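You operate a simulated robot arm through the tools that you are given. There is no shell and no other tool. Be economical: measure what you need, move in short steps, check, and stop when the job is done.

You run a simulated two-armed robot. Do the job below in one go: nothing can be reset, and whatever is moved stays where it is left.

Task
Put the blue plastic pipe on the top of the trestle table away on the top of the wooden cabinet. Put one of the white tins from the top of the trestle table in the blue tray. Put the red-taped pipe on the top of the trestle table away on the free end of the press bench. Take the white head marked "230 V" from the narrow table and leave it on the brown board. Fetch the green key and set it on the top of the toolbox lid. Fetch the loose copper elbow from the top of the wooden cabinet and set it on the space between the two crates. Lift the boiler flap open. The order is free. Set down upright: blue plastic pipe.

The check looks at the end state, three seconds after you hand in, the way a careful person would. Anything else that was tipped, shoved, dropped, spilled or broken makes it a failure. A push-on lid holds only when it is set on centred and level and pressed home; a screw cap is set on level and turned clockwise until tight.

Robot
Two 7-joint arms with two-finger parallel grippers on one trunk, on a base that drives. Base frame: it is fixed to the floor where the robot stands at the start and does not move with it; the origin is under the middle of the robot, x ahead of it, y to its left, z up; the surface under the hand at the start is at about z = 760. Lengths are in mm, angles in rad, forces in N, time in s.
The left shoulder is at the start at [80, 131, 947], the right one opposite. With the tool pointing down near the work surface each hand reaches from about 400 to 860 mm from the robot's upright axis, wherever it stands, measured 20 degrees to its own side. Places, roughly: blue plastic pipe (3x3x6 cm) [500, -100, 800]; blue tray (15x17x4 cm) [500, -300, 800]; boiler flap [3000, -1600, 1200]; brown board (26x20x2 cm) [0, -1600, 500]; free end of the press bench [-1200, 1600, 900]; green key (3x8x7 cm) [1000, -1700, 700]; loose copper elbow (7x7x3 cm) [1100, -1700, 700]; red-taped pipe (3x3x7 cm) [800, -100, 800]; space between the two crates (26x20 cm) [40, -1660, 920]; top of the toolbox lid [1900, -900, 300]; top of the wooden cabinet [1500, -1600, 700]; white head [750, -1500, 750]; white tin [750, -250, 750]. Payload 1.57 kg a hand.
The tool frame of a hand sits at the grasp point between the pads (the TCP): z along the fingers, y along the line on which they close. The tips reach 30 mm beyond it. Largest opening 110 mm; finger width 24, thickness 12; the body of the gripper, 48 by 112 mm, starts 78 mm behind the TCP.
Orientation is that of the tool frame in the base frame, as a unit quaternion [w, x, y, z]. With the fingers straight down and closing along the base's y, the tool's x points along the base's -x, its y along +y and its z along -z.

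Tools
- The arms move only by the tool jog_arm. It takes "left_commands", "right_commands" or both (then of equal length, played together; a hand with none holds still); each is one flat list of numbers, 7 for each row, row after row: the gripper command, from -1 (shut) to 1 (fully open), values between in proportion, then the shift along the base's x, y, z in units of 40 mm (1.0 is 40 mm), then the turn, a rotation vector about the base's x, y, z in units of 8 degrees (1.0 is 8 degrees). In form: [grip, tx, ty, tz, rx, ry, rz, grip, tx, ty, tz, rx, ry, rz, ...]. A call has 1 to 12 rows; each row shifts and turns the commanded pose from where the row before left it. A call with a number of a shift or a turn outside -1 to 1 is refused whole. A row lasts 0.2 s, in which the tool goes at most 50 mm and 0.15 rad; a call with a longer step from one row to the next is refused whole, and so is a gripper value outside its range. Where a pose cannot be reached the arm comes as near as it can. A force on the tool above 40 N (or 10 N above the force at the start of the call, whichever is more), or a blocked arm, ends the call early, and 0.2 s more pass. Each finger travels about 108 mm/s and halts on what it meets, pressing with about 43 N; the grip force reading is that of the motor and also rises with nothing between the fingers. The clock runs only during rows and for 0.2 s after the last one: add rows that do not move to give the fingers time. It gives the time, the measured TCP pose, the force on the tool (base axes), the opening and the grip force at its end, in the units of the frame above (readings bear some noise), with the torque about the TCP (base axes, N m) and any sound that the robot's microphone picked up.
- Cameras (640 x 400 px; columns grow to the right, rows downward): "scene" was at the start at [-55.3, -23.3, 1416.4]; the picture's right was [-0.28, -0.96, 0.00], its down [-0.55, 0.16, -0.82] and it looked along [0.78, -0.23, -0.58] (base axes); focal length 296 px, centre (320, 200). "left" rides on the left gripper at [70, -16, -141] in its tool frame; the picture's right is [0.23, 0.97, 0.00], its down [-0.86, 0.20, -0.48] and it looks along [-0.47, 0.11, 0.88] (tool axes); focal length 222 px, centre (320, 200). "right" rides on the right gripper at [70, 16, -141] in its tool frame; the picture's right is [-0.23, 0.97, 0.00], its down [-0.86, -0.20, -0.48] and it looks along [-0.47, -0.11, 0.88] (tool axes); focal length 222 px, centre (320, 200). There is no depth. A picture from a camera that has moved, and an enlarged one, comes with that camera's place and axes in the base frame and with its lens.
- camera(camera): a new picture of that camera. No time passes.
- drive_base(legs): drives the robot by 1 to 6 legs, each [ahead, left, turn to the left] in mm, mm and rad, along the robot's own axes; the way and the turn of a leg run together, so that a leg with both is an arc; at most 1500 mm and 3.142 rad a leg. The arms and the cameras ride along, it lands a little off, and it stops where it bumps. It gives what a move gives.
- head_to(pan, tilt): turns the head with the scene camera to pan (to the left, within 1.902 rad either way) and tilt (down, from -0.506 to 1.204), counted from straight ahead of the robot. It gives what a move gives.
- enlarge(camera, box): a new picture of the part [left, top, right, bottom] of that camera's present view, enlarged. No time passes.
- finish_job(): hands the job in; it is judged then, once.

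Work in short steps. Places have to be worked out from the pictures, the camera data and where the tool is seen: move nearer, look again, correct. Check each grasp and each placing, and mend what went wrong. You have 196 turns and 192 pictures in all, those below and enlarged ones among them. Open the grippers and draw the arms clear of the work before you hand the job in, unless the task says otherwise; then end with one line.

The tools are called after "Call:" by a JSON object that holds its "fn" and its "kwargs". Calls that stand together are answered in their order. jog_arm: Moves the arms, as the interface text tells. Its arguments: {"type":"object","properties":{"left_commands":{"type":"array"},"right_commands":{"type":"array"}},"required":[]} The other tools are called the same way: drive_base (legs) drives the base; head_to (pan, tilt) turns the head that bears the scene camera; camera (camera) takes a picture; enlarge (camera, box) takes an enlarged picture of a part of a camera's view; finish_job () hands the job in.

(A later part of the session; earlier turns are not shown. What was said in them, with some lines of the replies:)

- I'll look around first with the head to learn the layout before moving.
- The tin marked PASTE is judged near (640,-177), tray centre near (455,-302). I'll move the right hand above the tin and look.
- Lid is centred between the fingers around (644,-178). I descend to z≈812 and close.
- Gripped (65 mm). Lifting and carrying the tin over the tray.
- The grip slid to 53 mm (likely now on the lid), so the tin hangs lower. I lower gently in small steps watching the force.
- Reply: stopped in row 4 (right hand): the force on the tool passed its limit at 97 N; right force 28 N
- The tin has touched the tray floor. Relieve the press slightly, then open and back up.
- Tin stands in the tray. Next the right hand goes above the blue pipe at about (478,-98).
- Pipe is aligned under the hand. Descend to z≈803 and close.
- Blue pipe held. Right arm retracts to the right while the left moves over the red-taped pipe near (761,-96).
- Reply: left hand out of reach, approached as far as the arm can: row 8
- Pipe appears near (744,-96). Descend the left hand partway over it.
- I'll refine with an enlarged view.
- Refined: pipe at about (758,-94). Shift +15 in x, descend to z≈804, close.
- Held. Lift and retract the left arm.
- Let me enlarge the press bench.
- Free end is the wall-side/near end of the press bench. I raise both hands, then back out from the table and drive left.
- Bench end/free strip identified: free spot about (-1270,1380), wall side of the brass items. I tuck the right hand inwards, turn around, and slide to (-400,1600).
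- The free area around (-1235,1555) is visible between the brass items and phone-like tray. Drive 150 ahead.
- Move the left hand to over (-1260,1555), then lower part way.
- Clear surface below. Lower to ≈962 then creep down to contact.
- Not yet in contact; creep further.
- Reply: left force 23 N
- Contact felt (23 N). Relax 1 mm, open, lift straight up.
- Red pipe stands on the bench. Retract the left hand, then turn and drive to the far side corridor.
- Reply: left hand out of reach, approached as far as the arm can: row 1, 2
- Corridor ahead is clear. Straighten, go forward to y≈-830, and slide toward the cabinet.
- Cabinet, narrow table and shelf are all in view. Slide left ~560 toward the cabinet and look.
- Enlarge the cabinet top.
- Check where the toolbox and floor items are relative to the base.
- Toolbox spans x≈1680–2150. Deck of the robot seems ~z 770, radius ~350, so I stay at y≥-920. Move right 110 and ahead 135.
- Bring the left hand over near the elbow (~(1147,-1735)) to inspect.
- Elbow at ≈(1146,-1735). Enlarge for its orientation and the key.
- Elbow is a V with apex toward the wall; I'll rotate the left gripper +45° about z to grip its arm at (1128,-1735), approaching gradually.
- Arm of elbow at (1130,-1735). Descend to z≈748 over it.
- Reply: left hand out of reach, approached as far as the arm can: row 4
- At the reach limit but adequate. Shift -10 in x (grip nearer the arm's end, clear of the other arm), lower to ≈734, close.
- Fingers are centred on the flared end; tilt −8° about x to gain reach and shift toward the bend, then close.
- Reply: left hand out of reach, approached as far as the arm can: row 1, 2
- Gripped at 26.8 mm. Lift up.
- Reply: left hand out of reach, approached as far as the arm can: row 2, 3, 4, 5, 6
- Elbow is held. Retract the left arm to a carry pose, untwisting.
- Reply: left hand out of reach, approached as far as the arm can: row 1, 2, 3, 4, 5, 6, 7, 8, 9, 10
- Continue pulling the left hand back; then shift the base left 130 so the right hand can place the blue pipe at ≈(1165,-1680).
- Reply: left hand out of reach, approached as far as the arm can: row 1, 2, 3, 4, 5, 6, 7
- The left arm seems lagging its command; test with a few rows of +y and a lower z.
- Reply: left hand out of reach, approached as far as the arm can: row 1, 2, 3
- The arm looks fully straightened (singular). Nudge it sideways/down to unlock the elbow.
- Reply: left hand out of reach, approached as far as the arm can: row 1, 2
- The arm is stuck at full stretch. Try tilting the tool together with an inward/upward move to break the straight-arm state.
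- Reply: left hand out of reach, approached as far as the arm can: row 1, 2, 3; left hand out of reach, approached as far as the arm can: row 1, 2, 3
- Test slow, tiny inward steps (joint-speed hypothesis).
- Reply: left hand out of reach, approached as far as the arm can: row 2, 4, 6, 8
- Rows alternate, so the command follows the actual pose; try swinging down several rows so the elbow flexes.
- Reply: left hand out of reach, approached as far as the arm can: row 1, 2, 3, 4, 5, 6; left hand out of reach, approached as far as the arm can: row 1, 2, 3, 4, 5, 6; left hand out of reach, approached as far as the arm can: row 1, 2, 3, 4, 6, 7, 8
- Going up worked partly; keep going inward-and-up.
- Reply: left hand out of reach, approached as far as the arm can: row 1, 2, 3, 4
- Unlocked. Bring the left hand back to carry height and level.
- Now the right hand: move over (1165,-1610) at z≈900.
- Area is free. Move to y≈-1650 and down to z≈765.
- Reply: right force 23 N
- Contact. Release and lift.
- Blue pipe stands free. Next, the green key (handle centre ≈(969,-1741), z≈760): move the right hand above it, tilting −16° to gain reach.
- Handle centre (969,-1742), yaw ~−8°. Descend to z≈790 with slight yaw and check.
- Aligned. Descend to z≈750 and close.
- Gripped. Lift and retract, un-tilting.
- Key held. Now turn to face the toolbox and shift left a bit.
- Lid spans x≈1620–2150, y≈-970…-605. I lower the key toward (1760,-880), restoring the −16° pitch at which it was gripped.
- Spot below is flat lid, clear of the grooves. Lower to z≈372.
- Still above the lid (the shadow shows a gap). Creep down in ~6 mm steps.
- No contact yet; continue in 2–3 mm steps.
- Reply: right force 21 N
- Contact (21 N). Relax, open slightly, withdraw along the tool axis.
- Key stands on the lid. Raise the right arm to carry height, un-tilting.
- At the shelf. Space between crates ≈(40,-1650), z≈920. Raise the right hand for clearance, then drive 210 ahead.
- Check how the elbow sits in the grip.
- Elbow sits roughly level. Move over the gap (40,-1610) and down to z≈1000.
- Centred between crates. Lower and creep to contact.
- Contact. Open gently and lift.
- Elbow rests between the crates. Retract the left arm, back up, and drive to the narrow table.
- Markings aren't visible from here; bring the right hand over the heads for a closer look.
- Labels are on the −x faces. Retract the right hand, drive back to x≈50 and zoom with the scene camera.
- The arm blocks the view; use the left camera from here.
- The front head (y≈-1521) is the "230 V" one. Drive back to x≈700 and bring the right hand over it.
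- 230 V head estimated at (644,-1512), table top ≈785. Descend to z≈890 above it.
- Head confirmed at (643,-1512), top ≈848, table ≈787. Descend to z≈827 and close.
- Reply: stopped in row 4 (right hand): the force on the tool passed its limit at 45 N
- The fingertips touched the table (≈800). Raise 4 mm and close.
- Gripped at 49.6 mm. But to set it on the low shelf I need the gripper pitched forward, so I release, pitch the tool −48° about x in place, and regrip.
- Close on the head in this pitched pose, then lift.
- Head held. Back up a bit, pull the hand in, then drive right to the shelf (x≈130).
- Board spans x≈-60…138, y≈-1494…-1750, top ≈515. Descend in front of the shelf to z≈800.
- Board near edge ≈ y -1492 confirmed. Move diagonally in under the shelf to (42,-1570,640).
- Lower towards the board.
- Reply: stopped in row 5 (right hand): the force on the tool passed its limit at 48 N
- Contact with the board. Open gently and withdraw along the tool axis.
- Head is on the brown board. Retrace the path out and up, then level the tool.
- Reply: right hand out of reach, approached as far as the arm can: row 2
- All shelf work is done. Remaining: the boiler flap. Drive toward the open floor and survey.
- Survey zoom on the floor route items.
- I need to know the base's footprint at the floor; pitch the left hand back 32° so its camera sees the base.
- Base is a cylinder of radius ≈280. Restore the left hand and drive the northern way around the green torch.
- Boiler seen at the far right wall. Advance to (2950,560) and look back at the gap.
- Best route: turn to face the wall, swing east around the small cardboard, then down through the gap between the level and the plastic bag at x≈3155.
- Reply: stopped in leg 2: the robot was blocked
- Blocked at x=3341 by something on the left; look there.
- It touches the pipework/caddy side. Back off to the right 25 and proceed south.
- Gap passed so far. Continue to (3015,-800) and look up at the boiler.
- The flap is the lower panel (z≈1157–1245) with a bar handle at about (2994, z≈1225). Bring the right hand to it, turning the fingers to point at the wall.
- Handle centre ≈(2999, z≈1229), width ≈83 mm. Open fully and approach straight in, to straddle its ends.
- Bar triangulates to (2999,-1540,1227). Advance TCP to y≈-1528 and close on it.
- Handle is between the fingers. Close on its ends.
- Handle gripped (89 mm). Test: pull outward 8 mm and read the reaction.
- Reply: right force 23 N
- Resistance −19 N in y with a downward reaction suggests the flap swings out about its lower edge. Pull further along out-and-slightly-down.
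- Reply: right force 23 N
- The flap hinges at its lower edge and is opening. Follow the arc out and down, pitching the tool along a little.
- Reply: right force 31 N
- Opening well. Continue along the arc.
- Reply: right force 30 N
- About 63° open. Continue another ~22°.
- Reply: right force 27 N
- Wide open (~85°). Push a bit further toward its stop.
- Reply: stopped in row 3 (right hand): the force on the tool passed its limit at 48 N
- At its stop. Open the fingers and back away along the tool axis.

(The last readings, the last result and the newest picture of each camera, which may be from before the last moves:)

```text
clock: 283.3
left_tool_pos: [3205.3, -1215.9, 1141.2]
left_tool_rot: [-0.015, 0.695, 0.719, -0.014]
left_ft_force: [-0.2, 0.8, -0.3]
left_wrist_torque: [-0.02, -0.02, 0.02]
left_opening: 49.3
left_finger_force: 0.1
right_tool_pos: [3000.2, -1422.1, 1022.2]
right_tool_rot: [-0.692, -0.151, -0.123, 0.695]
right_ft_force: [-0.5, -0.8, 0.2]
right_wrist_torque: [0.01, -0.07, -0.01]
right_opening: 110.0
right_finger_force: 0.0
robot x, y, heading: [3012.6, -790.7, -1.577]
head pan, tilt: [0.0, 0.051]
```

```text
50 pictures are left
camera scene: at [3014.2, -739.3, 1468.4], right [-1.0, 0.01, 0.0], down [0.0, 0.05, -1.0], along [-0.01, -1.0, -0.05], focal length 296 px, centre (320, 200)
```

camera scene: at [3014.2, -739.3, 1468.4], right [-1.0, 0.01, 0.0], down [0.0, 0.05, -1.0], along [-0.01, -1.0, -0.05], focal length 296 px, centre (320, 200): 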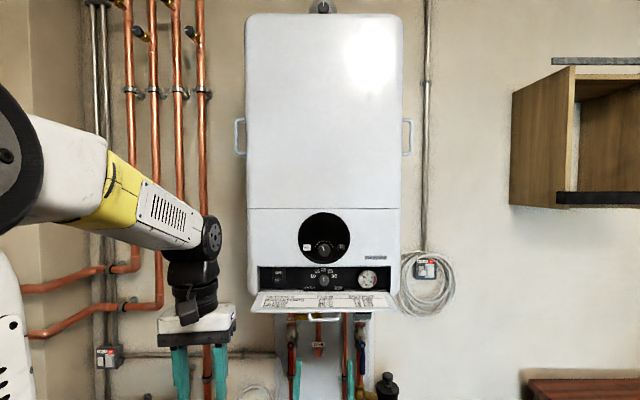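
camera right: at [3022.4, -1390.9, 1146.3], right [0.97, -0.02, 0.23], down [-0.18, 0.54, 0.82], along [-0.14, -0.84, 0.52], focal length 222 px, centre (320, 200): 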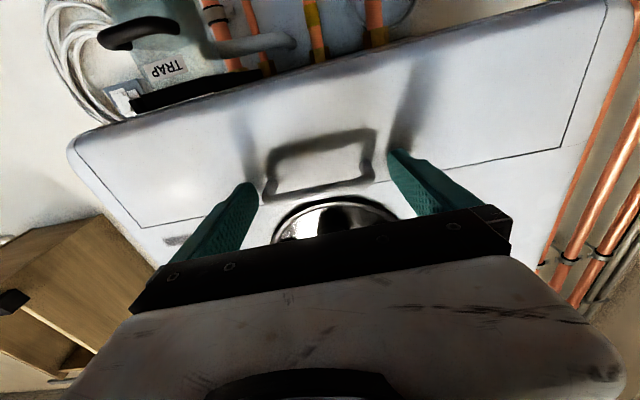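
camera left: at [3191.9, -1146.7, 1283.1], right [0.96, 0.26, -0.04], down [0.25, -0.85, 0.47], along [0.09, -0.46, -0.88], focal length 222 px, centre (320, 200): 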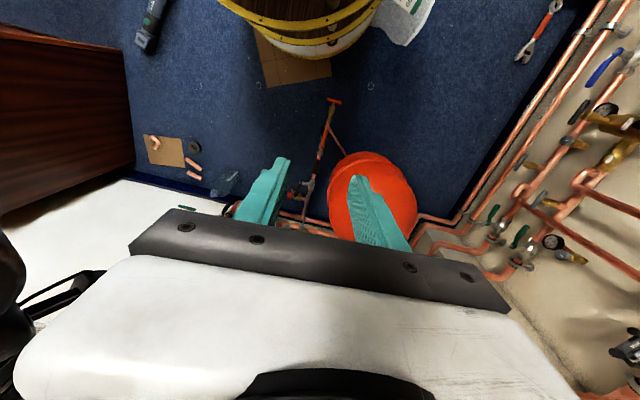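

Flap stays open. Draw the right arm back and turn the fingers down to clear.

Call:
{"fn": "jog_arm", "kwargs": {"right_commands": [0.5, 0, 0.3, -0.2, 0.3, 0, 0, 0.5, 0, 0.3, 0, 0.9, 0, 0, 0.5, 0, 0.2, 0, 0.9, 0, 0, 0.5, 0, 0.1, 0, 0.9, 0, 0, 0.5, -0.1, 0, 0, 0.9, 0, 0, 0.5, -0.2, 0, 0.1, 0.9, 0, 0, 0.5, -0.3, 0, 0.1, 0.9, 0, 0, 0.5, -0.3, 0, 0.1, 0.9, 0, 0, 0.5, -0.3, 0, 0, 0.9, 0, 0, 0.5, -0.3, 0, 0, 0.9, 0, 0, 0.5, -0.3, 0, 0, 0.9, 0, 0, 0.5, -0.3, 0, 0, 0.9, 0, 0]}}

Call:
{"fn": "camera", "kwargs": {"camera": "scene"}}

```text
clock: 285.9
left_tool_pos: [3206.7, -1215.8, 1140.4]
left_tool_rot: [-0.016, 0.695, 0.719, -0.014]
left_ft_force: [-0.1, 0.0, 0.4]
left_wrist_torque: [0.02, 0.07, 0.0]
left_opening: 49.2
left_finger_force: 0.0
right_tool_pos: [2917.2, -1386.7, 1025.9]
right_tool_rot: [0.425, 0.566, 0.549, -0.445]
right_ft_force: [0.4, -0.1, -0.4]
right_wrist_torque: [-0.02, 0.02, -0.02]
right_opening: 82.5
right_finger_force: 0.0
robot x, y, heading: [3013.7, -791.9, -1.577]
head pan, tilt: [0.0, 0.051]
```

```text
49 pictures are left
camera scene: at [3014.6, -739.4, 1468.4], right [-1.0, 0.01, 0.0], down [0.0, 0.05, -1.0], along [-0.01, -1.0, -0.05], focal length 296 px, centre (320, 200)
```

scene: 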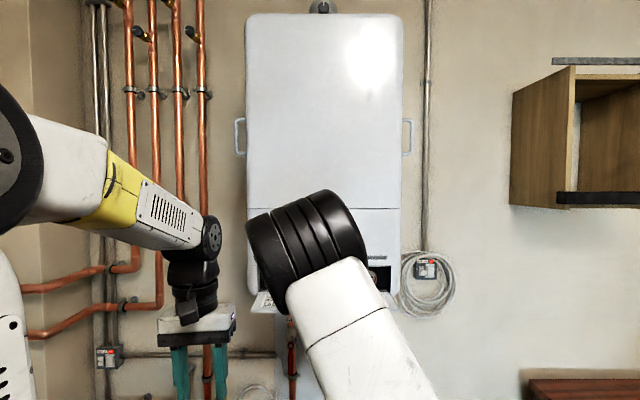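

Flap stays open. Quick check of the floor items I passed.

Call:
{"fn": "head_to", "kwargs": {"pan": 1.8, "tilt": 0.7}}

Call:
{"fn": "camera", "kwargs": {"camera": "scene"}}

Call:
{"fn": "head_to", "kwargs": {"pan": -1.85, "tilt": 0.7}}

Call:
{"fn": "camera", "kwargs": {"camera": "scene"}}

```text
clock: 287.7
left_tool_pos: [3204.9, -1215.3, 1142.1]
left_tool_rot: [-0.016, 0.696, 0.718, -0.015]
left_ft_force: [-0.7, 0.3, 0.4]
left_wrist_torque: [-0.01, 0.0, 0.0]
left_opening: 49.5
left_finger_force: 0.1
right_tool_pos: [2916.4, -1387.1, 1026.4]
right_tool_rot: [0.425, 0.566, 0.547, -0.447]
right_ft_force: [-0.4, -0.4, 0.7]
right_wrist_torque: [0.03, 0.02, -0.05]
right_opening: 82.6
right_finger_force: 0.0
robot x, y, heading: [3012.7, -789.8, -1.575]
head pan, tilt: [1.799, 0.7]
```

```text
48 pictures are left
camera scene: at [3097.7, -629.5, 1409.1], right [0.22, -0.98, 0.0], down [-0.63, -0.14, -0.77], along [0.75, 0.17, -0.64], focal length 296 px, centre (320, 200)
```

scene: 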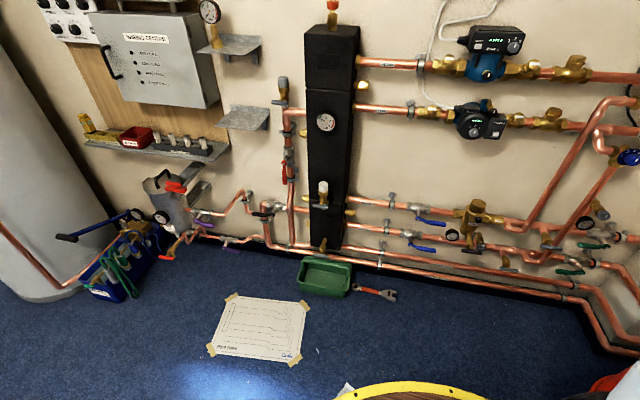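

```text
clock: 290.7
left_tool_pos: [3206.0, -1216.5, 1141.7]
left_tool_rot: [-0.015, 0.695, 0.718, -0.014]
left_ft_force: [0.2, -0.2, 0.1]
left_wrist_torque: [-0.02, 0.01, 0.02]
left_opening: 49.5
left_finger_force: 0.2
right_tool_pos: [2917.5, -1386.8, 1027.3]
right_tool_rot: [0.425, 0.566, 0.547, -0.447]
right_ft_force: [0.4, -0.1, -0.7]
right_wrist_torque: [0.04, -0.02, 0.01]
right_opening: 82.6
right_finger_force: 0.0
robot x, y, heading: [3014.9, -788.1, -1.579]
head pan, tilt: [-1.85, 0.7]
```

```text
47 pictures are left
camera scene: at [2933.3, -624.1, 1409.1], right [0.28, 0.96, 0.0], down [0.62, -0.18, -0.77], along [-0.73, 0.22, -0.64], focal length 296 px, centre (320, 200)
```

scene: 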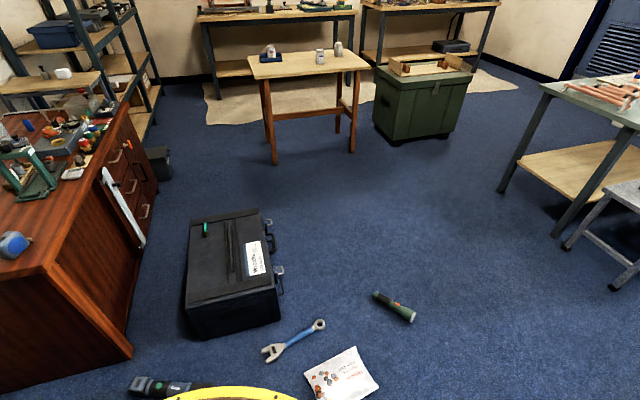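

Everything is in place: the key stands on the toolbox, the blue pipe is upright on the cabinet and the tin is in the tray. I open both grippers fully and hand in.

Call:
{"fn": "jog_arm", "kwargs": {"left_commands": [1, 0, 0, 0, 0, 0, 0, 1, 0, 0, 0, 0, 0, 0], "right_commands": [1, 0, 0.2, 0, 0, 0, 0, 1, 0, 0, 0, 0, 0, 0]}}

Call:
{"fn": "finish_job", "kwargs": {}}

```text
clock: 291.3
left_tool_pos: [3206.1, -1216.5, 1141.3]
left_tool_rot: [-0.015, 0.695, 0.719, -0.014]
left_ft_force: [1.1, -0.8, 0.3]
left_wrist_torque: [0.04, 0.0, -0.01]
left_opening: 110.1
left_finger_force: 0.1
right_tool_pos: [2917.1, -1384.8, 1025.6]
right_tool_rot: [0.424, 0.567, 0.547, -0.447]
right_ft_force: [0.9, 0.1, 0.3]
right_wrist_torque: [0.0, 0.01, -0.04]
right_opening: 109.9
right_finger_force: 0.1
right hand out of reach, approached as far as the arm can: row 1
robot x, y, heading: [3013.6, -787.1, -1.578]
head pan, tilt: [-1.85, 0.7]
```

```text
The job is handed in.
```

All seven tasks are done and the job is handed in; on the way to the boiler the base bumped something beside the hot-water tank, stopped and backed off, and later pictures showed nothing obviously out of place there.
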